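You operate a simulated robot arm through the tools that you are given. There is no shell and no other tool. Be economical: measure what you need, move in short steps, check, and stop when the job is done.

The job below is to be done with a simulated robot arm. You get a single attempt, and the scene is never put back.

## Task
Slacken the mould on the stand and brush oil on the middle of its cheese.
Fine: follower to the small white board, brush back to its spot; the stand, its orange switch, the cheese and the purple follower stay. Set down upright: small purple brush. A coat counts when it lies all over at full strength: go over it till it gets no stronger.

The check looks at the end state, three seconds after you hand in, the way a careful person would. Anything else that was tipped, shoved, dropped, spilled or broken makes it a failure.

## Robot
A 7-joint arm with a two-finger parallel gripper, fixed in place. Base frame: the origin is at the foot of the arm, x ahead of it, y to its left, z up; the work surface is at about z = 0.86. Lengths are in m, angles in rad, forces in N, time in s.
With the tool pointing down near the work surface it reaches from about 0.3 to 0.7 m from the base axis. Its first joint turns from -1.152 to 1.152 rad. Payload 1.57 kg.
The tool frame sits at the grasp point between the pads (the TCP): z along the fingers, y along the line on which they close. The tips reach 0.03 m beyond it. Largest opening 0.11 m; finger width 0.024, thickness 0.012; the body of the gripper, 0.048 by 0.112 m, starts 0.078 m behind the TCP.
Orientation is that of the tool frame in the base frame, as a unit quaternion [x, y, z, w]. With the fingers straight down and closing along the base's y, the tool's x points along the base's -x, its y along +y and its z along -z.

## Interface
- The arm moves only by the tool jog_arm. Its argument "rows" is a list of rows, each a list of 6 numbers: the shift along the tool's x, y, z in units of 300 mm (1.0 is 300 mm), then the turn, a rotation vector about the tool's x, y, z in units of 60 degrees (1.0 is 60 degrees). In form: [[tx, ty, tz, ax, ay, az], ...]. A call has 1 to 12 rows; each row is the pose to reach, as a shift and turn from the pose commanded when the call began, along the tool's axes at that moment. "hand" is the gripper command, from -1 (fully open) to 1 (shut), values between in proportion, set as the call begins (left out, the last holds). A call with a number of a shift or a turn outside -1 to 1 is refused whole. Each row takes 0.2 s and may step no farther than 0.05 m and 0.15 rad from the row before; otherwise, or with a gripper value out of range, the whole call is refused. A pose out of reach is approached as far as the arm can. The call stops where the force on the tool passes 40 N (or 10 N more than at its start, if that is more) or the arm is blocked; 0.2 s more then pass. Each finger travels about 0.108 m/s and halts on what it meets, pressing with about 37 N; the grip force reading is that of the motor and also rises with nothing between the fingers. The clock runs only during rows and for 0.2 s after the last one: add rows that repeat a pose to give the fingers time. The reply holds the time, the measured pose of the TCP, the force on the tool along the base axes, the opening and the grip force, in the units named above and with some noise, with the torque about the TCP (base axes, N m) and any sound that the robot's microphone picked up.
- Cameras (640 x 400 px; columns grow to the right, rows downward): "scene" is fixed at [0.1653, -0.3874, 1.4066]; the picture's right is [0.80, -0.60, 0.00], its down [-0.33, -0.44, -0.83] and it looks along [0.50, 0.66, -0.55] (base axes); focal length 264 px, centre (320, 200). "wrist" rides on the gripper at [0.07, 0.016, -0.141] in the tool frame; the picture's right is [-0.23, 0.97, 0.00], its down [-0.86, -0.20, -0.48] and it looks along [-0.47, -0.11, 0.88] (tool axes); focal length 222 px, centre (320, 200). There is no depth. A picture from a camera that has moved, and an enlarged one, comes with that camera's place and axes in the base frame and with its lens.
- capture(camera): a new picture of that camera. It takes no simulated time.
- inspect(camera, box): a new picture of the part [left, top, right, bottom] of that camera's present view, enlarged. It takes no simulated time.
- hand_in(): hands the job in; it is judged then, once.

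Go step by step. Nothing tells you positions but the pictures and the camera data: compare them with the known pose of the tool, close in by small moves and look again before you grip or let go. The budget is 120 turns and 76 pictures, counting those below and the enlarged ones. Unless the task says otherwise, let go and move clear before handing in, and close with one line.

The tools are called after "Call:" as name(argument=value, ...) on one line, values as JSON. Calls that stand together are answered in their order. jog_arm: Moves the arm, as the interface text tells. Its arguments: {"type":"object","properties":{"rows":{"type":"array","items":{"type":"array","items":{"type":"number"}}},"hand":{"type":"number"}},"required":["rows"]} The other tools are called the same way: capture (camera) takes a picture; inspect (camera, box) takes an enlarged picture of a part of a camera's view; hand_in () hands the job in.

At the start:

```text
time: 0.0
eef_pos: [0.3507, 0.0806, 1.2774]
orientation: [0.0, 1.0, 0.0, 0.0]
wrist_force: [0.3, -0.1, 0.0]
moment: [0.0, 0.01, 0.01]
opening: 0.1102
gripper_force: 0.1
```

scene: 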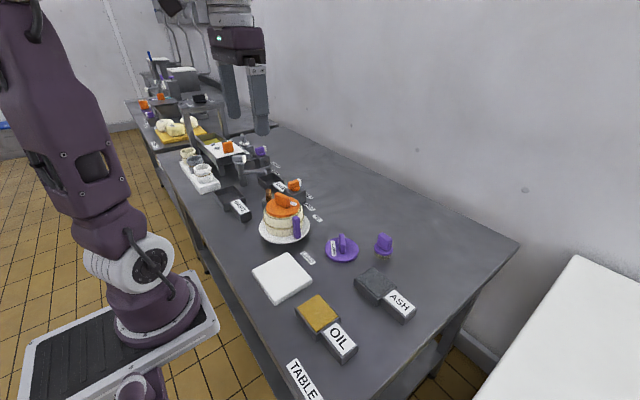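
wrist: 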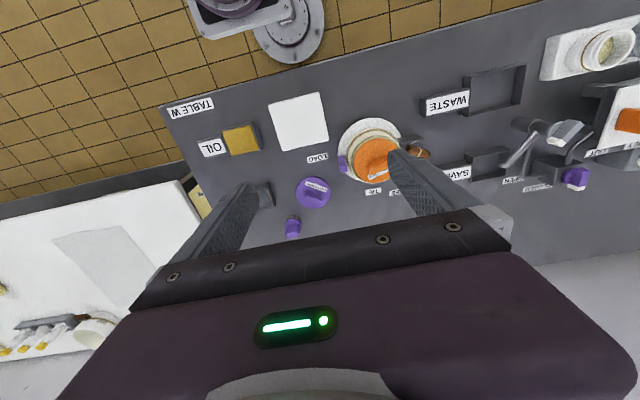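

I see a table with a mould, a purple follower, a small purple brush, and oil and ash pads. I'll look closer before moving.

Call:
inspect(camera="scene", box=[240, 170, 440, 295])

Call:
inspect(camera="scene", box=[170, 120, 330, 220])

Call:
inspect(camera="wrist", box=[160, 80, 440, 255])

Call:
inspect(camera="wrist", box=[400, 40, 640, 190])

```text
3.20 times, centred on (340, 232) of scene
camera zoom: at [0.1653, -0.3874, 1.4066], right [0.8, -0.6, 0.0], down [-0.33, -0.44, -0.83], along [0.5, 0.66, -0.55], focal length 843 px, centre (256, 96)
```

zoom: 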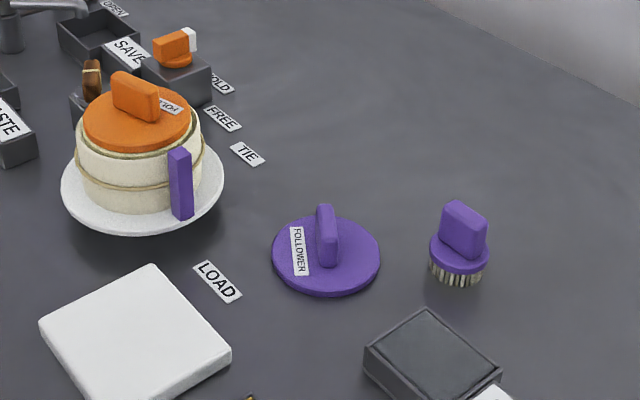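

```text
4.00 times, centred on (250, 170) of scene
camera zoom: at [0.1653, -0.3874, 1.4066], right [0.8, -0.6, 0.0], down [-0.33, -0.44, -0.83], along [0.5, 0.66, -0.55], focal length 1054 px, centre (600, 320)
```

zoom: 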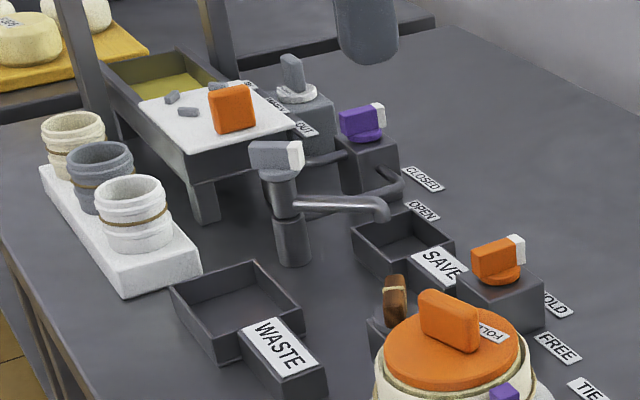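

```text
2.29 times, centred on (300, 168) of wrist
camera zoom: at [0.2825, 0.0978, 1.419], right [0.23, 0.97, 0.0], down [0.86, -0.2, 0.48], along [0.47, -0.11, -0.88], focal length 508 px, centre (366, 274)
```

zoom: 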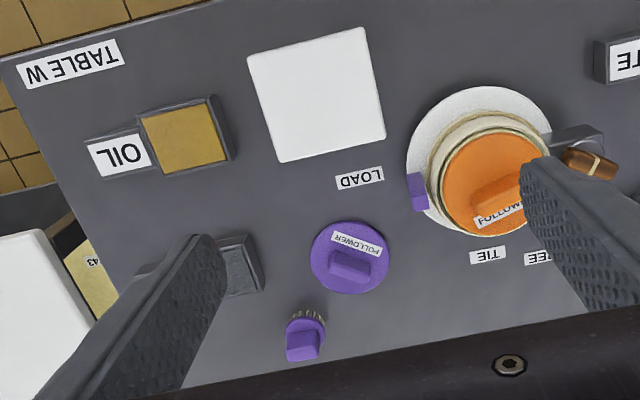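

```text
2.67 times, centred on (520, 115) of wrist
camera zoom: at [0.2825, 0.0978, 1.419], right [0.23, 0.97, 0.0], down [0.86, -0.2, 0.48], along [0.47, -0.11, -0.88], focal length 592 px, centre (-213, 427)
```

zoom: 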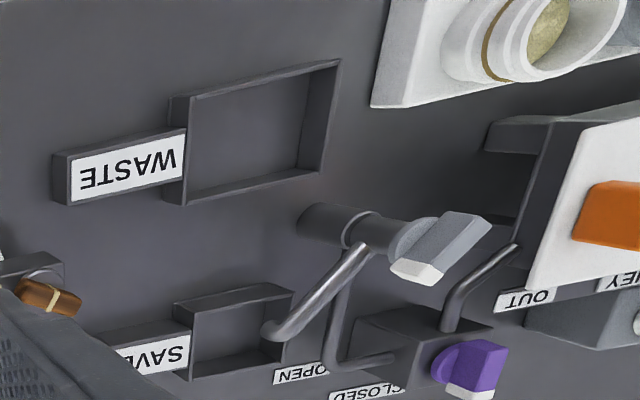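

The mould sits on a stand at about (0.47, 0.195). The follower is near (0.55, 0.01), the brush near (0.63, -0.07), the white board near (0.37, 0.04) and the oil pad near (0.365, -0.11). I'll move over the mould for a close view.

Call:
jog_arm(rows=[[-0.08, 0.06, 0.105, 0, 0, 0], [-0.16, 0.12, 0.21, 0, 0, 0], [-0.24, 0.18, 0.314, 0, 0, 0], [-0.32, 0.24, 0.42, 0, 0, 0], [-0.4, 0.3, 0.523, 0, 0, 0]])

Call:
capture(camera="wrist")

Call:
inspect(camera="scene", box=[250, 170, 340, 250])

```text
time: 1.2
eef_pos: [0.4702, 0.171, 1.1196]
orientation: [0.0, 1.0, 0.0, 0.0]
wrist_force: [0.2, 0.3, 0.3]
moment: [-0.01, 0.02, -0.01]
opening: 0.1101
gripper_force: 0.2
```

```text
69 pictures are left
camera wrist: at [0.4026, 0.1882, 1.2612], right [0.23, 0.97, 0.0], down [0.86, -0.2, 0.48], along [0.47, -0.11, -0.88], focal length 222 px, centre (320, 200)
```

wrist: 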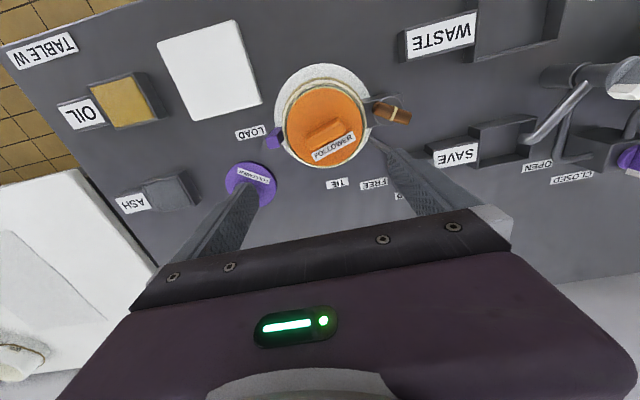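

```text
5.00 times, centred on (295, 210) of scene
camera zoom: at [0.1653, -0.3874, 1.4066], right [0.8, -0.6, 0.0], down [-0.33, -0.44, -0.83], along [0.5, 0.66, -0.55], focal length 1318 px, centre (445, 150)
```

zoom: 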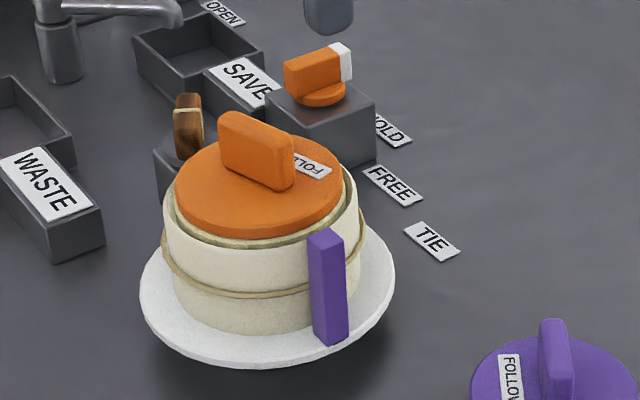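

The mould carries an orange follower, with a purple tab at LOAD and a brown toggle on a dark post beside it. I need a closer look at the toggle and the switch.

Call:
inspect(camera="wrist", box=[255, 55, 425, 205])

Call:
inspect(camera="scene", box=[262, 172, 312, 204])

```text
2.67 times, centred on (340, 130) of wrist
camera zoom: at [0.4026, 0.1882, 1.2612], right [0.23, 0.97, 0.0], down [0.86, -0.2, 0.48], along [0.47, -0.11, -0.88], focal length 592 px, centre (267, 387)
```

zoom: 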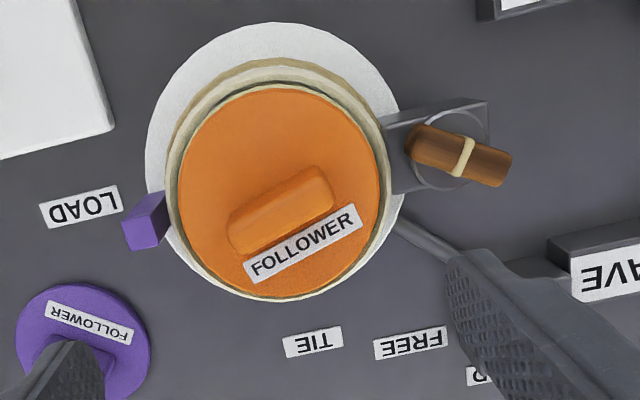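

```text
12.50 times, centred on (287, 188) of scene
camera zoom: at [0.1653, -0.3874, 1.4066], right [0.8, -0.6, 0.0], down [-0.33, -0.44, -0.83], along [0.5, 0.66, -0.55], focal length 3295 px, centre (732, 350)
```

zoom: 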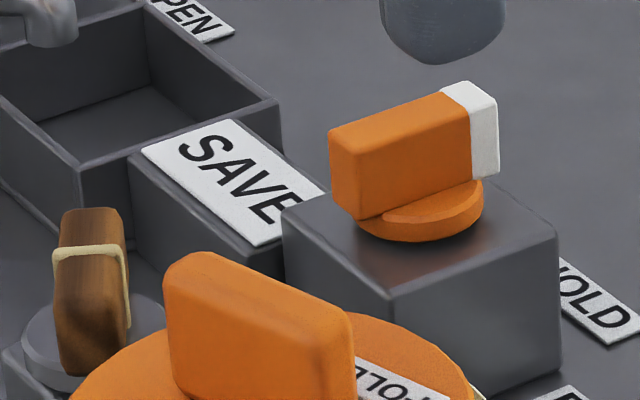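

The brown piece looks like a peg on a round base, and the orange switch's white tip points to HOLD. I'll tilt the wrist camera for a side view before deciding how the mould is slackened.

Call:
jog_arm(rows=[[0.05, 0.053, 0.017, 0, -0.14, 0], [0.1, 0.106, 0.033, 0, -0.28, 0], [0.15, 0.16, 0.05, 0, -0.42, 0], [0.2, 0.213, 0.067, 0, -0.56, 0]])

Call:
capture(camera="wrist")

```text
time: 2.2
eef_pos: [0.41, 0.2359, 1.1002]
orientation: [-0.002, 0.957, 0.001, 0.289]
wrist_force: [0.1, 0.5, 0.3]
moment: [-0.03, 0.03, 0.02]
opening: 0.1103
gripper_force: 0.0
```

```text
65 pictures are left
camera wrist: at [0.2749, 0.2521, 1.1793], right [0.19, 0.97, 0.13], down [0.45, -0.2, 0.87], along [0.87, -0.11, -0.47], focal length 222 px, centre (320, 200)
```

wrist: 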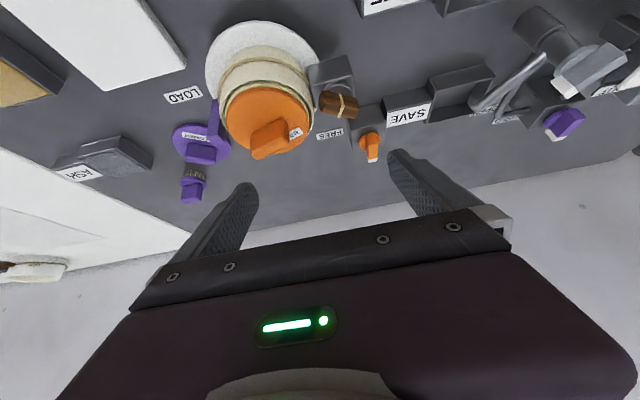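

Call:
inspect(camera="wrist", box=[190, 15, 400, 175])

Call:
inspect(camera="wrist", box=[300, 40, 400, 110])

```text
2.50 times, centred on (295, 95) of wrist
camera zoom: at [0.2749, 0.2521, 1.1793], right [0.19, 0.97, 0.13], down [0.45, -0.2, 0.87], along [0.87, -0.11, -0.47], focal length 555 px, centre (382, 462)
```

zoom: 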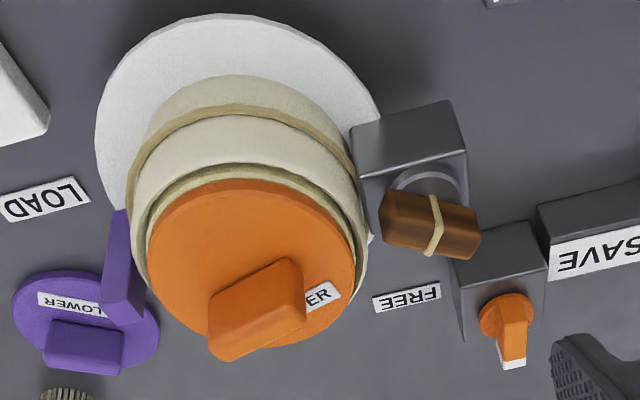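

```text
5.71 times, centred on (350, 75) of wrist
camera zoom: at [0.2749, 0.2521, 1.1793], right [0.19, 0.97, 0.13], down [0.45, -0.2, 0.87], along [0.87, -0.11, -0.47], focal length 1269 px, centre (149, 914)
```

zoom: 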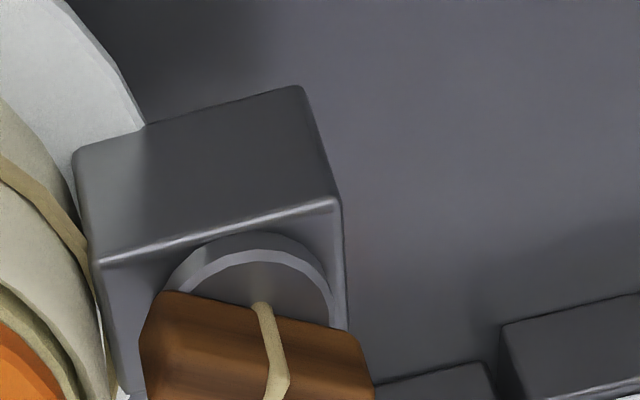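

The brown bar is a turn toggle on a box at the mould's +y side. I triangulate it at (0.462, 0.268, 0.96) with its long axis about 63° from x, so turning it should slacken the cord. I'll straighten the tool and go above it.

Call:
jog_arm(rows=[[-0.036, 0.027, 0.024, 0, 0.14, 0], [-0.072, 0.054, 0.048, 0, 0.28, 0], [-0.108, 0.082, 0.072, 0, 0.42, 0], [-0.144, 0.109, 0.096, 0, 0.56, 0]])

Call:
jog_arm(rows=[[0, 0, 0, 0, 0, 0.14], [0, 0, 0, 0, 0, 0.28], [0, 0, 0, 0, 0, 0.42], [0, 0, 0, 0, 0, 0.56], [0, 0, 0, 0, 0, 0.7], [0, 0, 0, 0, 0, 0.84], [0, 0, 0, 0, 0, 0.975]])

Call:
jog_arm(rows=[[0, 0, 0, 0, 0, 0.14], [0, 0, 0, 0, 0, 0.28], [0, 0, 0, 0, 0, 0.42], [0, 0, 0, 0, 0, 0.56], [0, 0, 0, 0, 0, 0.7], [0, 0, 0, 0, 0, 0.84], [0, 0, 0, 0, 0, 0.975]])

Call:
capture(camera="wrist")

```text
time: 3.2
eef_pos: [0.4624, 0.2675, 1.1]
orientation: [-0.002, 1.0, 0.0, -0.002]
wrist_force: [0.9, 0.1, -0.2]
moment: [-0.01, 0.02, -0.04]
opening: 0.11
gripper_force: 0.1
```

```text
time: 4.8
eef_pos: [0.4651, 0.2681, 1.1005]
orientation: [0.489, 0.872, 0.0, -0.001]
wrist_force: [-0.3, 0.4, -0.3]
moment: [0.03, 0.01, 0.01]
opening: 0.1099
gripper_force: 0.1
```

```text
time: 6.4
eef_pos: [0.4635, 0.269, 1.1005]
orientation: [0.853, 0.522, 0.0, 0.0]
wrist_force: [-0.2, 0.1, -0.8]
moment: [0.02, -0.02, 0.0]
opening: 0.1098
gripper_force: 0.1
```

```text
62 pictures are left
camera wrist: at [0.5102, 0.323, 1.2424], right [0.76, -0.65, 0.0], down [-0.57, -0.67, 0.48], along [-0.31, -0.37, -0.88], focal length 222 px, centre (320, 200)
```

wrist: 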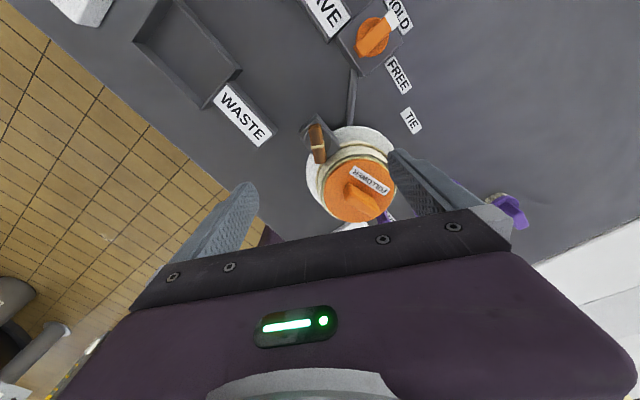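

The tool is above the toggle with its closing axis at -27°. I'll zoom in to check the alignment.

Call:
inspect(camera="wrist", box=[270, 100, 410, 230])

```text
3.08 times, centred on (340, 165) of wrist
camera zoom: at [0.5102, 0.323, 1.2424], right [0.76, -0.65, 0.0], down [-0.57, -0.67, 0.48], along [-0.31, -0.37, -0.88], focal length 684 px, centre (258, 308)
```

zoom: 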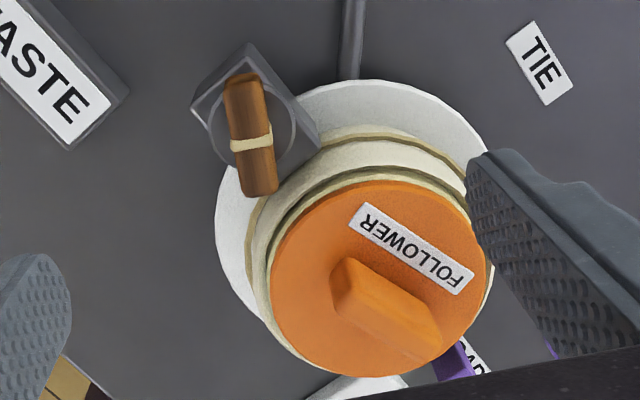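

Alignment is good, with the bar at (0.461, 0.268). I'll lower onto it with the tips around z = 0.952.

Call:
jog_arm(rows=[[0, -0.006, 0.14, 0, 0, 0], [0, -0.006, 0.28, 0, 0, 0], [0, -0.006, 0.395, 0, 0, 0]])

Call:
inspect(camera="scene", box=[240, 160, 320, 220])

```text
time: 7.2
eef_pos: [0.4619, 0.2693, 0.9823]
orientation: [0.852, 0.523, -0.001, 0.001]
wrist_force: [0.8, -0.1, 0.0]
moment: [0.01, -0.01, 0.0]
opening: 0.1101
gripper_force: 0.0
```

```text
6.67 times, centred on (280, 190) of scene
camera zoom: at [0.1653, -0.3874, 1.4066], right [0.8, -0.6, 0.0], down [-0.33, -0.44, -0.83], along [0.5, 0.66, -0.55], focal length 1757 px, centre (587, 267)
```

zoom: 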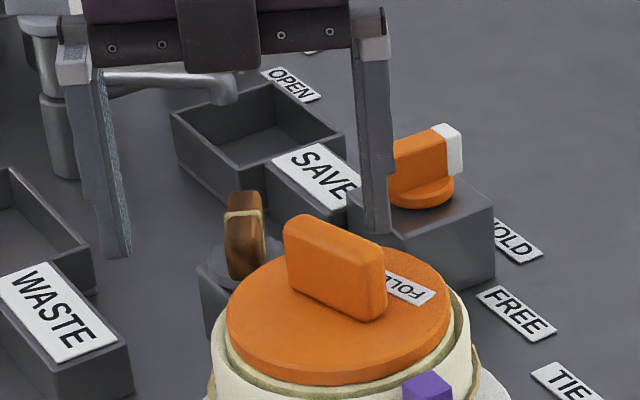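

The fingers straddle the toggle clear of the switch box. I'll lower slightly and close.

Call:
jog_arm(rows=[[0, 0, 0.025, 0, 0, 0]])

Call:
jog_arm(hand=1, rows=[[0, 0, 0, 0, 0, 0], [0, 0, 0, 0, 0, 0], [0, 0, 0, 0, 0, 0]])

Call:
inspect(camera="scene", box=[240, 160, 320, 220])

```text
time: 7.6
eef_pos: [0.4621, 0.2681, 0.9747]
orientation: [0.853, 0.523, 0.0, 0.0]
wrist_force: [1.1, 0.3, 0.2]
moment: [0.04, 0.0, -0.01]
opening: 0.1101
gripper_force: 0.0
```

```text
time: 8.4
eef_pos: [0.4609, 0.2702, 0.9747]
orientation: [0.852, 0.523, -0.001, -0.001]
wrist_force: [-14.3, 6.1, 2.0]
moment: [0.04, 0.68, -0.05]
opening: 0.0366
gripper_force: 43.5
```

```text
6.67 times, centred on (280, 190) of scene
camera zoom: at [0.1649, -0.3872, 1.4067], right [0.8, -0.6, 0.0], down [-0.33, -0.44, -0.83], along [0.5, 0.66, -0.55], focal length 1757 px, centre (587, 267)
```

zoom: 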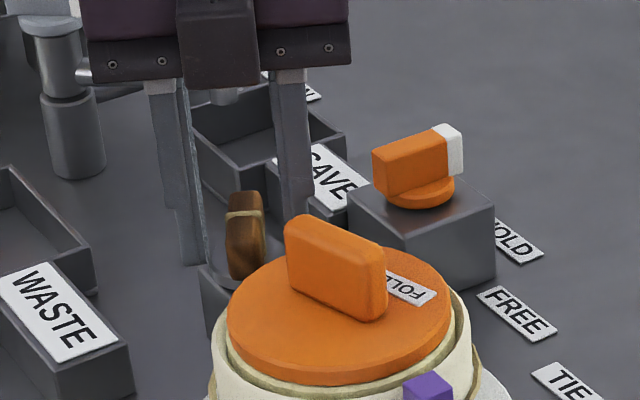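

The opening of 0.037 matches the disc's diameter, so I caught the disc under the bar rather than the bar. I'll open, raise and close again.

Call:
jog_arm(hand=-0.2, rows=[[0, 0, 0, 0, 0, 0], [0, 0, -0.045, 0, 0, 0]])

Call:
jog_arm(hand=1, rows=[[0, 0, 0, 0, 0, 0], [0, 0, 0, 0, 0, 0], [0, 0, 0, 0, 0, 0]])

Call:
inspect(camera="scene", box=[240, 160, 320, 220])

```text
time: 9.0
eef_pos: [0.4627, 0.2681, 0.9889]
orientation: [0.853, 0.522, 0.0, 0.0]
wrist_force: [0.3, -1.4, 0.2]
moment: [-0.04, -0.01, -0.01]
opening: 0.0657
gripper_force: 0.2
```

```text
time: 9.8
eef_pos: [0.4601, 0.2685, 0.9875]
orientation: [0.852, 0.523, -0.002, -0.001]
wrist_force: [-16.5, 4.4, 5.9]
moment: [-0.37, 0.67, -0.03]
opening: 0.0159
gripper_force: 31.4
```

```text
6.67 times, centred on (280, 190) of scene
camera zoom: at [0.1648, -0.3872, 1.4067], right [0.8, -0.6, 0.0], down [-0.33, -0.44, -0.83], along [0.5, 0.66, -0.55], focal length 1757 px, centre (587, 267)
```

zoom: 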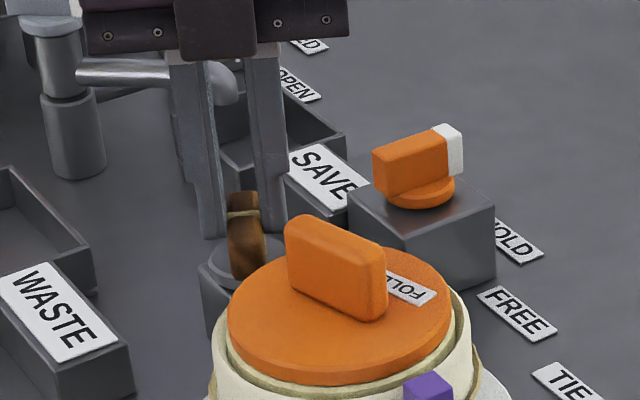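

Now it grips the bar, 16 mm wide. I'll ease off the sideways load by 3 mm and try a small counterclockwise turn.

Call:
jog_arm(rows=[[0, -0.01, 0, 0, 0, 0], [0, -0.01, 0, 0, 0, 0]])

Call:
jog_arm(rows=[[0, 0, 0, 0, 0, -0.07], [0, 0, 0, 0, 0, -0.14], [0, 0, 0, 0, 0, -0.21], [0, 0, 0, 0, 0, -0.28]])

```text
time: 10.4
eef_pos: [0.4602, 0.2701, 0.9878]
orientation: [0.852, 0.523, 0.001, 0.001]
wrist_force: [-2.8, -0.2, 2.8]
moment: [-0.46, 0.29, -0.01]
opening: 0.0159
gripper_force: 31.5
```

```text
time: 11.4
eef_pos: [0.4587, 0.2699, 0.9879]
orientation: [0.767, 0.642, 0.0, 0.001]
wrist_force: [3.8, -3.2, 4.6]
moment: [0.5, -0.27, -0.02]
opening: 0.016
gripper_force: 32.2
```

The bar turns with little torque, so I'll continue and look.

Call:
jog_arm(rows=[[0, 0, 0, 0, 0, -0.1], [0, 0, 0, 0, 0, -0.2], [0, 0, 0, 0, 0, -0.3], [0, 0, 0, 0, 0, -0.4], [0, 0, 0, 0, 0, -0.5], [0, 0, 0, 0, 0, -0.6]])

Call:
inspect(camera="scene", box=[240, 165, 320, 245])

```text
time: 12.8
eef_pos: [0.4588, 0.2698, 0.9881]
orientation: [0.531, 0.848, 0.0, 0.001]
wrist_force: [-6.6, -7.5, 22.7]
moment: [-0.23, 0.3, -0.03]
opening: 0.0156
gripper_force: 31.3
```

```text
5.00 times, centred on (280, 205) of scene
camera zoom: at [0.1648, -0.3878, 1.4065], right [0.8, -0.6, 0.0], down [-0.33, -0.44, -0.83], along [0.5, 0.66, -0.55], focal length 1318 px, centre (520, 175)
```

zoom: 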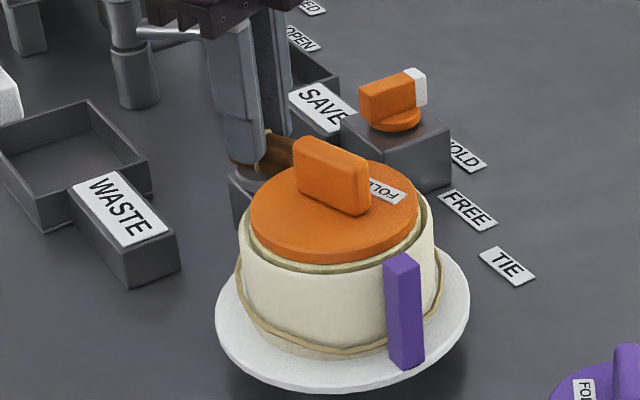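

The cord has visibly dropped, so counterclockwise slackens. I'll continue to the stop.

Call:
jog_arm(rows=[[0, 0, 0, 0, 0, -0.1], [0, 0, 0, 0, 0, -0.2], [0, 0, 0, 0, 0, -0.3], [0, 0, 0, 0, 0, -0.4], [0, 0, 0, 0, 0, -0.5]])

Call:
inspect(camera="scene", box=[240, 165, 320, 245])

```text
time: 14.0
eef_pos: [0.461, 0.2693, 0.9876]
orientation: [0.293, 0.956, 0.0, -0.001]
wrist_force: [-6.5, -14.1, 19.3]
moment: [-0.22, 0.22, -0.06]
opening: 0.0158
gripper_force: 31.4
```

```text
5.00 times, centred on (280, 205) of scene
camera zoom: at [0.1648, -0.3879, 1.4065], right [0.8, -0.6, 0.0], down [-0.33, -0.44, -0.83], along [0.5, 0.66, -0.55], focal length 1318 px, centre (520, 175)
```

zoom: 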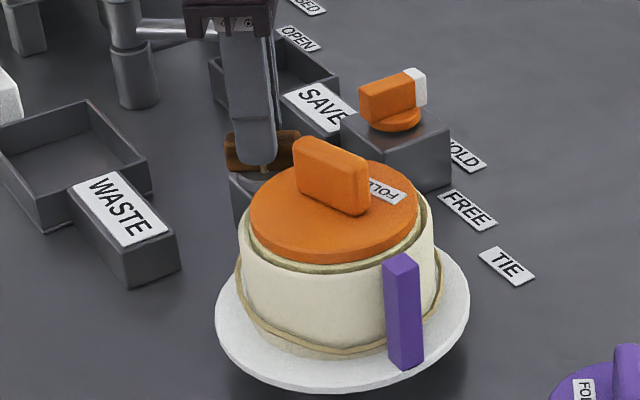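

The cord hangs loose. I'll turn a little further to see whether there's a stop.

Call:
jog_arm(rows=[[0, 0, 0, 0, 0, -0.1], [0, 0, 0, 0, 0, -0.2], [0, 0, 0, 0, 0, -0.3], [0, 0, 0, 0, 0, -0.4]])

```text
time: 15.0
eef_pos: [0.4584, 0.2691, 0.9883]
orientation: [0.088, 0.996, -0.001, 0.0]
wrist_force: [-12.1, -19.8, 19.3]
moment: [-0.51, 0.12, -0.05]
opening: 0.016
gripper_force: 31.4
```

It has turned about 107° without a stop, and the cord is slack. I'll release with a small opening, since the mould rim is close, then rise.

Call:
jog_arm(hand=0.45, rows=[[0, 0, 0, 0, 0, 0], [0, 0, 0, 0, 0, 0], [0, 0, -0.1, 0, 0, 0], [0, 0, -0.22, 0, 0, 0], [0, 0, -0.36, 0, 0, 0]])

Call:
inspect(camera="scene", box=[240, 165, 320, 245])

Call:
capture(camera="wrist")

```text
time: 16.2
eef_pos: [0.4594, 0.2703, 1.0974]
orientation: [0.089, 0.996, 0.0, 0.001]
wrist_force: [0.6, 0.2, 0.7]
moment: [0.01, 0.02, 0.0]
opening: 0.0305
gripper_force: 0.1
```

```text
5.00 times, centred on (280, 205) of scene
camera zoom: at [0.1653, -0.3874, 1.4066], right [0.8, -0.6, 0.0], down [-0.33, -0.44, -0.83], along [0.5, 0.66, -0.55], focal length 1318 px, centre (520, 175)
```

zoom: 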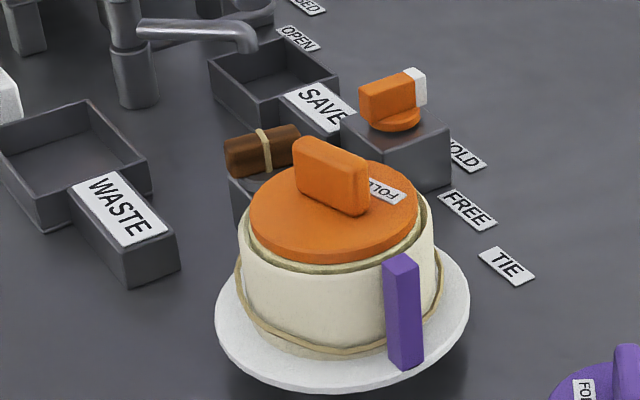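

```text
54 pictures are left
camera wrist: at [0.3944, 0.2987, 1.2379], right [0.4, 0.92, 0.0], down [0.81, -0.35, 0.48], along [0.44, -0.19, -0.88], focal length 222 px, centre (320, 200)
```

wrist: 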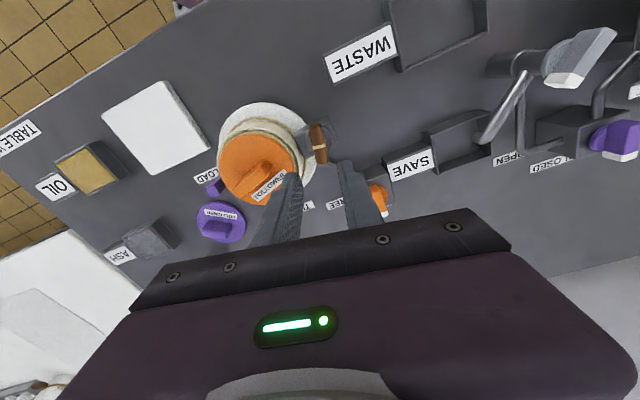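

The cord is slack and the toggle has turned. Next is the orange follower, whose knob is about (0.46, 0.181, 0.98) with its axis at about 107°. I'll go above it and turn to match.

Call:
jog_arm(hand=-0.2, rows=[[-0.007, -0.036, 0, 0, 0, 0.13], [-0.014, -0.073, 0, 0, 0, 0.26], [-0.021, -0.11, 0, 0, 0, 0.39], [-0.028, -0.146, 0, 0, 0, 0.52], [-0.035, -0.18, 0, 0, 0, 0.65], [-0.042, -0.22, 0, 0, 0, 0.78], [-0.05, -0.255, 0, 0, 0, 0.91], [-0.056, -0.292, 0, 0, 0, 1.0]])

Call:
inspect(camera="wrist", box=[220, 90, 420, 230])

```text
time: 18.0
eef_pos: [0.458, 0.1808, 1.0952]
orientation: [0.576, 0.818, 0.0, 0.001]
wrist_force: [0.0, -0.2, -0.1]
moment: [0.01, 0.02, -0.03]
opening: 0.066
gripper_force: 0.1
```

```text
2.86 times, centred on (320, 160) of wrist
camera zoom: at [0.4521, 0.2523, 1.2373], right [0.99, 0.11, 0.0], down [0.1, -0.87, 0.48], along [0.06, -0.48, -0.88], focal length 635 px, centre (320, 314)
```

zoom: 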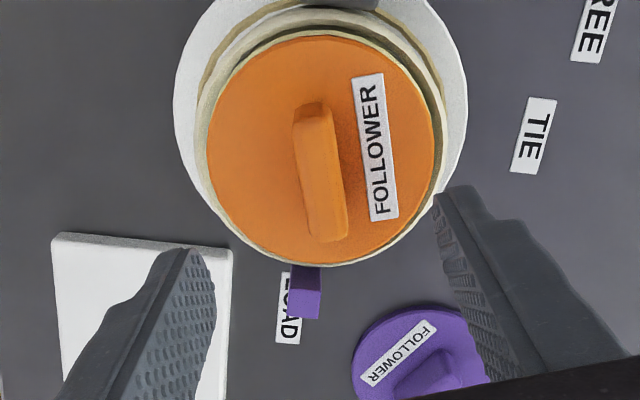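

The knob centre is about (0.462, 0.179). I'll correct slightly, lower with the tips just above the lid, and grip.

Call:
jog_arm(rows=[[-0.011, 0.01, 0.1, 0, 0, 0.05], [-0.011, 0.01, 0.22, 0, 0, 0.05], [-0.011, 0.01, 0.335, 0, 0, 0.05]])

Call:
jog_arm(hand=1, rows=[[0, 0, 0, 0, 0, 0], [0, 0, 0, 0, 0, 0], [0, 0, 0, 0, 0, 0]])

Call:
inspect(camera="scene", box=[240, 160, 340, 245])

```text
time: 18.8
eef_pos: [0.4637, 0.1779, 0.996]
orientation: [0.596, 0.803, 0.002, -0.001]
wrist_force: [-8.6, -3.8, 38.9]
moment: [-0.23, 0.76, 0.03]
opening: 0.0658
gripper_force: 0.1
```

```text
time: 19.2
eef_pos: [0.4641, 0.1784, 0.9968]
orientation: [0.596, 0.803, 0.002, 0.0]
wrist_force: [2.7, 1.5, 11.4]
moment: [-0.18, 0.3, -0.1]
opening: 0.0156
gripper_force: 21.5
stopped in row 2: the force on the tool passed its limit at 82 N (the readings are from after the stop); the commanded pose is now the measured one
```

```text
4.71 times, centred on (290, 202) of scene
camera zoom: at [0.1652, -0.3874, 1.4066], right [0.8, -0.6, 0.0], down [-0.33, -0.44, -0.83], along [0.5, 0.66, -0.55], focal length 1240 px, centre (461, 188)
```

zoom: 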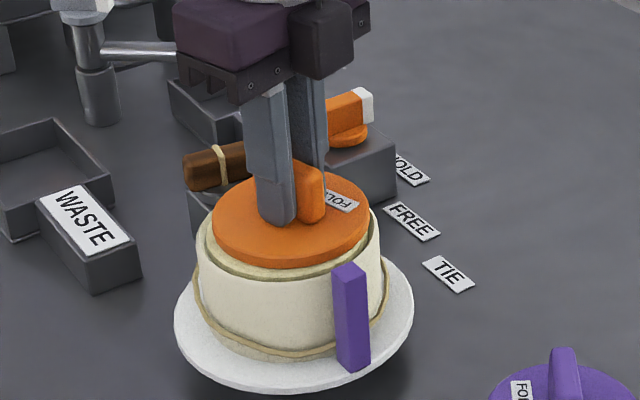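

The knob is gripped, with the tips touching the lid top at z ≈ 0.966. I'll lift it straight up.

Call:
jog_arm(rows=[[0, 0, -0.03, 0, 0, 0], [0, 0, -0.08, 0, 0, 0], [0, 0, -0.15, 0, 0, 0], [0, 0, -0.25, 0, 0, 0], [0, 0, -0.33, 0, 0, 0]])

Call:
inspect(camera="scene", box=[220, 130, 360, 250])

```text
time: 20.4
eef_pos: [0.4637, 0.1782, 1.0951]
orientation: [0.596, 0.803, 0.002, 0.001]
wrist_force: [0.5, -0.2, -0.5]
moment: [0.03, 0.01, 0.02]
opening: 0.0156
gripper_force: 31.3
```

```text
3.33 times, centred on (290, 190) of scene
camera zoom: at [0.1653, -0.3874, 1.4066], right [0.8, -0.6, 0.0], down [-0.33, -0.44, -0.83], along [0.5, 0.66, -0.55], focal length 879 px, centre (420, 233)
```

zoom: 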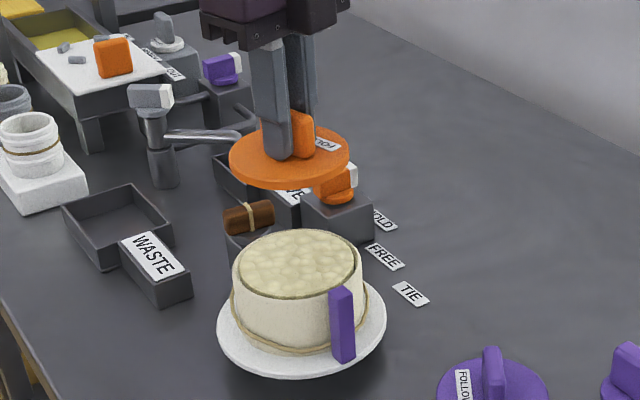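

The follower is off and the cheese is exposed. I'll carry the follower over the white board's centre, about (0.362, 0.035).

Call:
jog_arm(rows=[[-0.072, -0.093, 0, 0, 0, 0], [-0.144, -0.186, 0, 0, 0, 0], [-0.217, -0.279, 0, 0, 0, 0], [-0.289, -0.372, 0, 0, 0, 0], [-0.361, -0.465, 0, 0, 0, 0], [-0.361, -0.465, 0.15, 0, 0, 0], [-0.361, -0.465, 0.3, 0, 0, 0]])

Call:
inspect(camera="scene", box=[220, 190, 360, 310])

Call:
capture(camera="wrist")

```text
time: 22.0
eef_pos: [0.3637, 0.0345, 1.0043]
orientation: [0.595, 0.804, 0.001, 0.0]
wrist_force: [-0.3, -0.1, -0.9]
moment: [0.01, 0.0, 0.02]
opening: 0.0155
gripper_force: 31.7
```

```text
3.33 times, centred on (290, 250) of scene
camera zoom: at [0.1653, -0.3874, 1.4066], right [0.8, -0.6, 0.0], down [-0.33, -0.44, -0.83], along [0.5, 0.66, -0.55], focal length 879 px, centre (420, 33)
```

zoom: 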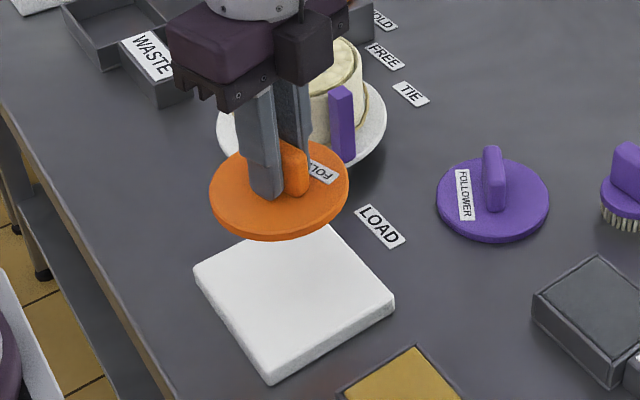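

```text
49 pictures are left
camera wrist: at [0.3588, 0.1059, 1.1468], right [1.0, 0.07, 0.0], down [0.06, -0.88, 0.48], along [0.03, -0.48, -0.88], focal length 222 px, centre (320, 200)
```

wrist: 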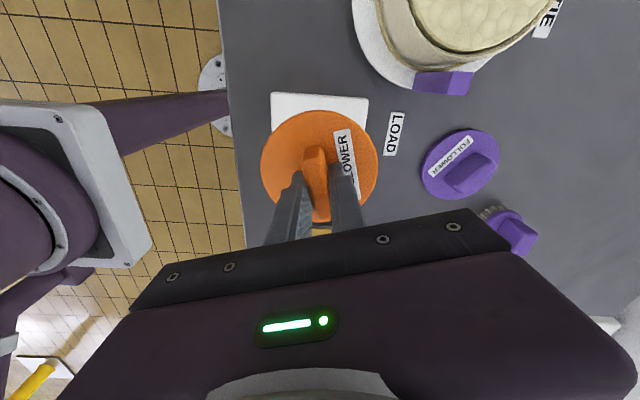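

The follower is nearly over the board. The board's refined centre is (0.359, 0.029), so I'll shift a few mm and lower until contact.

Call:
jog_arm(rows=[[-0.02, -0.02, 0.08, 0, 0, 0], [-0.02, -0.02, 0.18, 0, 0, 0], [-0.02, -0.02, 0.23, 0, 0, 0]])

Call:
jog_arm(rows=[[0, 0, 0.01, 0, 0, 0], [0, 0, 0.02, 0, 0, 0], [0, 0, 0.03, 0, 0, 0]])

Call:
inspect(camera="scene", box=[220, 190, 360, 310])

```text
time: 22.8
eef_pos: [0.3588, 0.0264, 0.9363]
orientation: [0.596, 0.803, 0.001, 0.001]
wrist_force: [0.0, -0.2, -1.3]
moment: [0.0, 0.0, -0.02]
opening: 0.0155
gripper_force: 31.5
```

```text
time: 23.6
eef_pos: [0.3574, 0.0263, 0.9274]
orientation: [0.596, 0.803, 0.0, 0.001]
wrist_force: [1.0, 0.2, -0.8]
moment: [-0.03, 0.02, -0.01]
opening: 0.0154
gripper_force: 30.9
```

```text
3.33 times, centred on (290, 250) of scene
camera zoom: at [0.1653, -0.3874, 1.4066], right [0.8, -0.6, 0.0], down [-0.33, -0.44, -0.83], along [0.5, 0.66, -0.55], focal length 879 px, centre (420, 33)
```

zoom: 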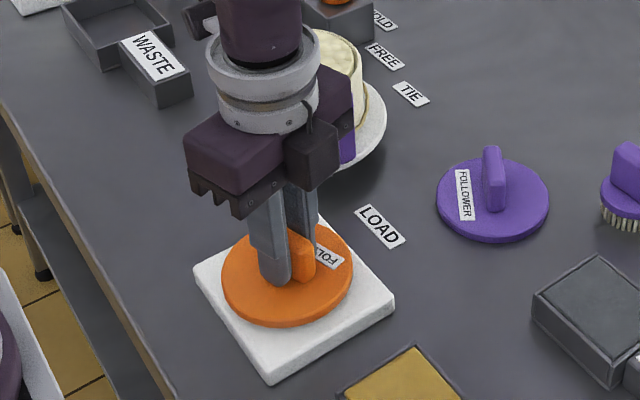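

It's close to the board but not yet touching. I'll continue in small steps.

Call:
jog_arm(rows=[[0, 0, 0.008, 0, 0, 0], [0, 0, 0.016, 0, 0, 0], [0, 0, 0.024, 0, 0, 0]])

Call:
jog_arm(rows=[[0, 0, 0.008, 0, 0, 0], [0, 0, 0.016, 0, 0, 0]])

```text
time: 24.4
eef_pos: [0.3581, 0.0273, 0.92]
orientation: [0.597, 0.802, 0.002, 0.001]
wrist_force: [-1.1, -1.0, 12.6]
moment: [-0.33, 0.09, 0.0]
opening: 0.0159
gripper_force: 31.3
```

```text
time: 24.8
eef_pos: [0.3574, 0.0274, 0.9195]
orientation: [0.597, 0.803, 0.002, 0.0]
wrist_force: [-4.0, 0.0, 16.6]
moment: [-0.32, 0.28, -0.02]
opening: 0.0156
gripper_force: 31.7
stopped in row 1: the force on the tool passed its limit at 56 N (the readings are from after the stop); the commanded pose is now the measured one
```

It has made contact with the board. I'll open and rise.

Call:
jog_arm(hand=0.2, rows=[[0, 0, 0, 0, 0, 0], [0, 0, 0, 0, 0, 0], [0, 0, -0.05, 0, 0, 0], [0, 0, -0.2, 0, 0, 0], [0, 0, -0.35, 0, 0, 0], [0, 0, -0.5, 0, 0, 0]])

Call:
inspect(camera="scene", box=[220, 170, 420, 310])

```text
time: 26.1
eef_pos: [0.3593, 0.0268, 1.0695]
orientation: [0.595, 0.803, 0.001, 0.001]
wrist_force: [0.9, -0.5, 0.1]
moment: [-0.01, 0.01, 0.01]
opening: 0.0441
gripper_force: 0.0
```

```text
2.86 times, centred on (320, 240) of scene
camera zoom: at [0.1653, -0.3874, 1.4066], right [0.8, -0.6, 0.0], down [-0.33, -0.44, -0.83], along [0.5, 0.66, -0.55], focal length 753 px, centre (320, 86)
```

zoom: 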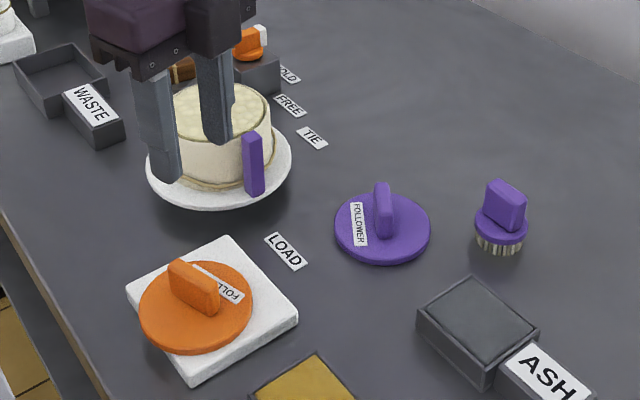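

The follower is down but sits a little towards -x on the board. I'll check from the wrist camera.

Call:
inspect(camera="wrist", box=[220, 80, 420, 240])

```text
2.50 times, centred on (320, 160) of wrist
camera zoom: at [0.3545, 0.0981, 1.2115], right [1.0, 0.06, 0.0], down [0.05, -0.88, 0.48], along [0.03, -0.48, -0.88], focal length 555 px, centre (320, 300)
```

zoom: 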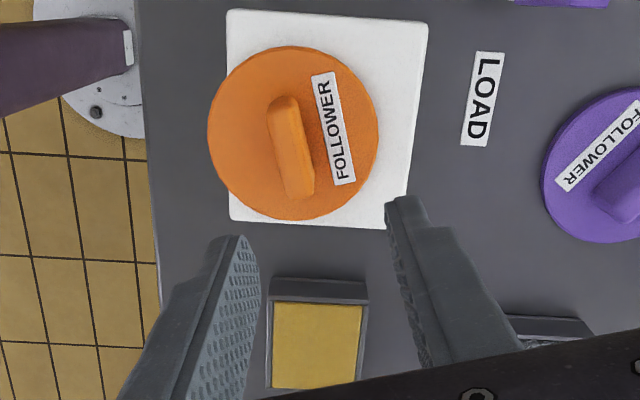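

The follower slid about 15 mm on release. I'll regrip its knob with the tips clear of the lid and shift it back to the middle.

Call:
jog_arm(rows=[[0.015, -0.049, 0.12, 0, 0, 0], [0.015, -0.049, 0.27, 0, 0, 0], [0.015, -0.049, 0.4, 0, 0, 0], [0.015, -0.049, 0.475, 0, 0, 0]])

Call:
jog_arm(hand=1, rows=[[0, 0, 0, 0, 0, 0], [0, 0, 0, 0, 0, 0]])

Call:
jog_arm(rows=[[0, 0, -0.013, 0, 0, 0], [-0.008, 0.026, -0.015, 0, 0, 0], [-0.015, 0.05, -0.015, 0, 0, 0], [-0.015, 0.05, -0.015, 0, 0, 0]])

Call:
inspect(camera="wrist", box=[220, 20, 420, 240])

```text
time: 27.1
eef_pos: [0.3438, 0.028, 0.9283]
orientation: [0.596, 0.803, 0.002, 0.0]
wrist_force: [-0.2, 0.1, -0.4]
moment: [0.04, -0.04, -0.01]
opening: 0.044
gripper_force: 0.1
```

```text
time: 27.8
eef_pos: [0.3439, 0.0271, 0.9268]
orientation: [0.596, 0.803, 0.003, 0.0]
wrist_force: [0.2, 0.3, -0.2]
moment: [0.03, 0.01, 0.0]
opening: 0.015
gripper_force: 31.4
```

```text
time: 28.8
eef_pos: [0.3595, 0.0271, 0.9317]
orientation: [0.596, 0.803, 0.003, 0.0]
wrist_force: [-0.4, -0.2, -1.0]
moment: [-0.06, 0.0, 0.02]
opening: 0.015
gripper_force: 31.1
```

```text
1.82 times, centred on (320, 130) of wrist
camera zoom: at [0.3547, 0.0988, 1.0732], right [1.0, 0.06, 0.0], down [0.06, -0.88, 0.48], along [0.03, -0.48, -0.88], focal length 404 px, centre (320, 327)
```

zoom: 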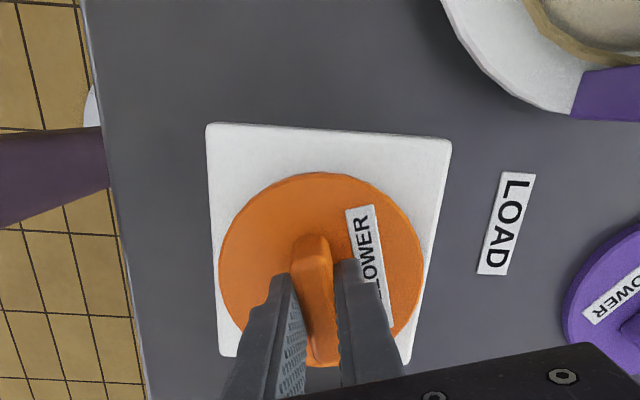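

It's centred in x. I'll nudge 5 mm in +y, lower to rest and release.

Call:
jog_arm(rows=[[0.016, 0.005, 0, 0, 0, 0], [0.016, 0.005, 0.008, 0, 0, 0], [0.016, 0.005, 0.015, 0, 0, 0]])

Call:
jog_arm(hand=0.2, rows=[[0, 0, 0, 0, 0, 0], [0, 0, 0, 0, 0, 0], [0, 0, -0.05, 0, 0, 0], [0, 0, -0.2, 0, 0, 0], [0, 0, -0.35, 0, 0, 0], [0, 0, -0.5, 0, 0, 0]])

Call:
capture(camera="wrist")

```text
time: 29.6
eef_pos: [0.3589, 0.0332, 0.9279]
orientation: [0.597, 0.803, 0.003, 0.001]
wrist_force: [-0.6, -0.6, 5.0]
moment: [-0.07, 0.22, -0.01]
opening: 0.015
gripper_force: 31.1
```

```text
time: 30.9
eef_pos: [0.3582, 0.0323, 1.0759]
orientation: [0.596, 0.803, 0.001, 0.0]
wrist_force: [-0.5, -0.6, -0.3]
moment: [-0.02, -0.03, 0.01]
opening: 0.0438
gripper_force: 0.1
```

```text
44 pictures are left
camera wrist: at [0.353, 0.1032, 1.218], right [1.0, 0.06, 0.0], down [0.05, -0.88, 0.48], along [0.03, -0.48, -0.88], focal length 222 px, centre (320, 200)
```

wrist: 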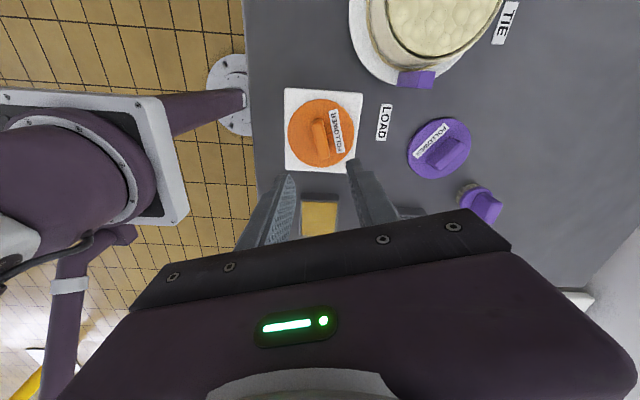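

The follower sits well on the board. Next I'll move over the brush, near (0.62, -0.07), for a close look.

Call:
jog_arm(rows=[[-0.087, 0.115, 0, 0, 0, 0], [-0.174, 0.231, 0, 0, 0, 0], [-0.261, 0.346, 0, 0, 0, 0], [-0.349, 0.462, 0, 0, 0, 0], [-0.436, 0.577, 0, 0, 0, 0], [-0.523, 0.693, 0, 0, 0, 0]])

Call:
inspect(camera="wrist", box=[220, 60, 420, 220])

Call:
inspect(camera="scene", box=[350, 210, 430, 270])

```text
time: 32.4
eef_pos: [0.6032, -0.0588, 1.0757]
orientation: [0.596, 0.803, 0.001, -0.001]
wrist_force: [0.1, 0.6, -0.1]
moment: [0.01, 0.0, 0.0]
opening: 0.0441
gripper_force: 0.0
```

```text
2.50 times, centred on (320, 140) of wrist
camera zoom: at [0.5988, 0.0126, 1.218], right [1.0, 0.06, 0.0], down [0.05, -0.88, 0.48], along [0.03, -0.48, -0.88], focal length 555 px, centre (320, 350)
```

zoom: 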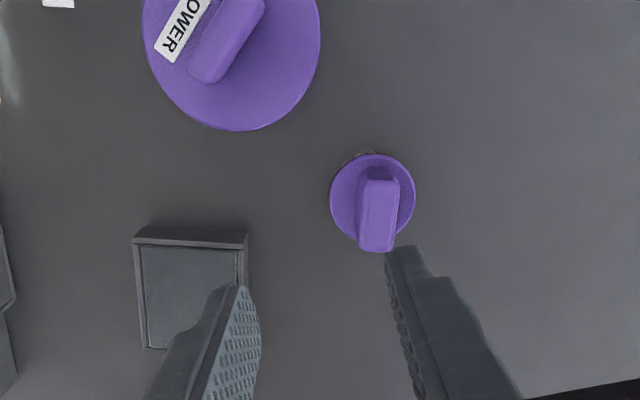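

```text
6.67 times, centred on (390, 240) of scene
camera zoom: at [0.1653, -0.3874, 1.4066], right [0.8, -0.6, 0.0], down [-0.33, -0.44, -0.83], along [0.5, 0.66, -0.55], focal length 1757 px, centre (-147, -67)
```

zoom: 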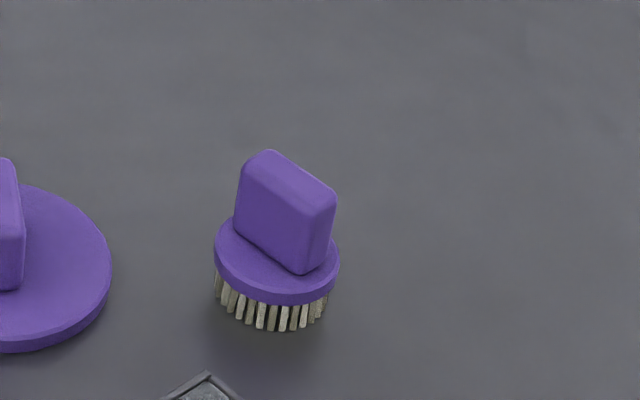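

The brush's disc is centred at (0.635, -0.065, 0.882), and its knob runs up to about z = 0.92 with its axis near 95°. I'll move over it and lower partway.

Call:
jog_arm(rows=[[-0.025, 0.048, 0, 0, 0, 0.1], [-0.05, 0.096, 0, 0, 0, 0.2], [-0.05, 0.096, 0.14, 0, 0, 0.2], [-0.05, 0.096, 0.28, 0, 0, 0.2], [-0.05, 0.096, 0.4, 0, 0, 0.2]])

Call:
inspect(camera="wrist", box=[240, 120, 400, 240])

Call:
inspect(camera="scene", box=[350, 200, 430, 270])

```text
time: 33.5
eef_pos: [0.635, -0.0637, 0.9571]
orientation: [0.677, 0.736, 0.002, 0.001]
wrist_force: [0.2, -0.7, -0.4]
moment: [0.01, -0.02, 0.05]
opening: 0.0438
gripper_force: 0.1
```

```text
3.33 times, centred on (320, 180) of wrist
camera zoom: at [0.6451, 0.0075, 1.0989], right [0.99, -0.14, 0.0], down [-0.13, -0.87, 0.48], along [-0.07, -0.47, -0.88], focal length 740 px, centre (320, 267)
```

zoom: 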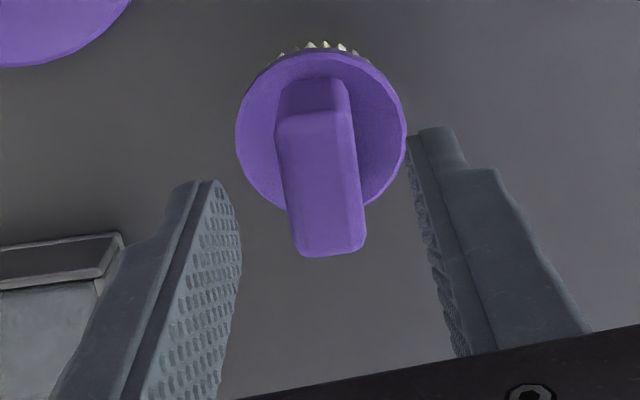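

```text
5.71 times, centred on (390, 235) of scene
camera zoom: at [0.1653, -0.3874, 1.4066], right [0.8, -0.6, 0.0], down [-0.33, -0.44, -0.83], along [0.5, 0.66, -0.55], focal length 1506 px, centre (-80, 0)
```

zoom: 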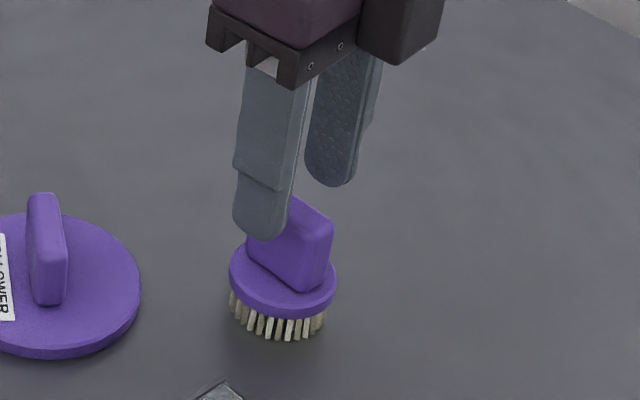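

The fingers straddle the knob. I'll lower 37 mm and grip.

Call:
jog_arm(rows=[[0, 0, 0.06, 0, 0, 0.06], [0, 0, 0.122, 0, 0, 0.06]])

Call:
jog_arm(hand=1, rows=[[0, 0, 0, 0, 0, 0], [0, 0, 0, 0, 0, 0]])

Call:
inspect(camera="scene", box=[350, 200, 430, 270])

```text
time: 34.1
eef_pos: [0.6357, -0.0635, 0.9222]
orientation: [0.7, 0.714, 0.002, 0.001]
wrist_force: [-0.1, -0.3, 0.2]
moment: [0.01, 0.01, -0.03]
opening: 0.0439
gripper_force: 0.0
```

```text
time: 34.8
eef_pos: [0.6358, -0.0635, 0.921]
orientation: [0.7, 0.714, 0.001, 0.0]
wrist_force: [-1.0, 0.3, 0.0]
moment: [0.0, 0.03, -0.01]
opening: 0.0195
gripper_force: 33.3
```

```text
5.71 times, centred on (390, 235) of scene
camera zoom: at [0.1653, -0.3874, 1.4066], right [0.8, -0.6, 0.0], down [-0.33, -0.44, -0.83], along [0.5, 0.66, -0.55], focal length 1506 px, centre (-80, 0)
```

zoom: 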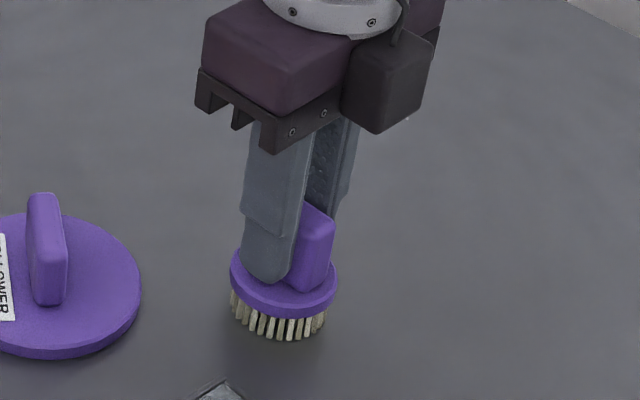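

The brush is gripped. Its home is TCP (0.636, -0.0635, 0.921), with the bristles 61 mm below the TCP. I'll lift it and carry it over the oil pad.

Call:
jog_arm(rows=[[0, 0, -0.06, 0, 0, 0], [0, 0, -0.2, 0, 0, 0], [0, 0, -0.35, 0, 0, 0], [-0.026, -0.151, -0.35, 0, 0, 0], [-0.052, -0.302, -0.35, 0, 0, 0], [-0.078, -0.453, -0.35, 0, 0, 0], [-0.104, -0.605, -0.35, 0, 0, 0], [-0.13, -0.756, -0.35, 0, 0, 0], [-0.155, -0.907, -0.35, 0, 0, 0]])

Call:
capture(camera="scene")

Call:
capture(camera="wrist")

```text
time: 36.8
eef_pos: [0.3639, -0.1172, 1.0237]
orientation: [0.699, 0.715, 0.002, 0.0]
wrist_force: [-0.7, -1.1, -0.4]
moment: [-0.01, 0.02, -0.01]
opening: 0.0196
gripper_force: 33.9
```

```text
38 pictures are left
```

scene: 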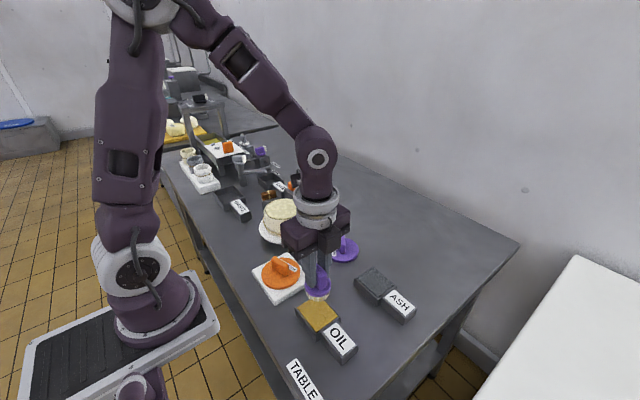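

```text
37 pictures are left
camera wrist: at [0.3784, -0.0473, 1.1666], right [0.98, -0.21, 0.0], down [-0.18, -0.86, 0.48], along [-0.1, -0.47, -0.88], focal length 222 px, centre (320, 200)
```

wrist: 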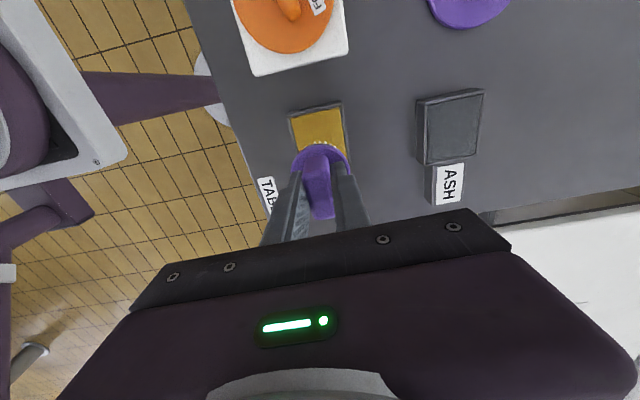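

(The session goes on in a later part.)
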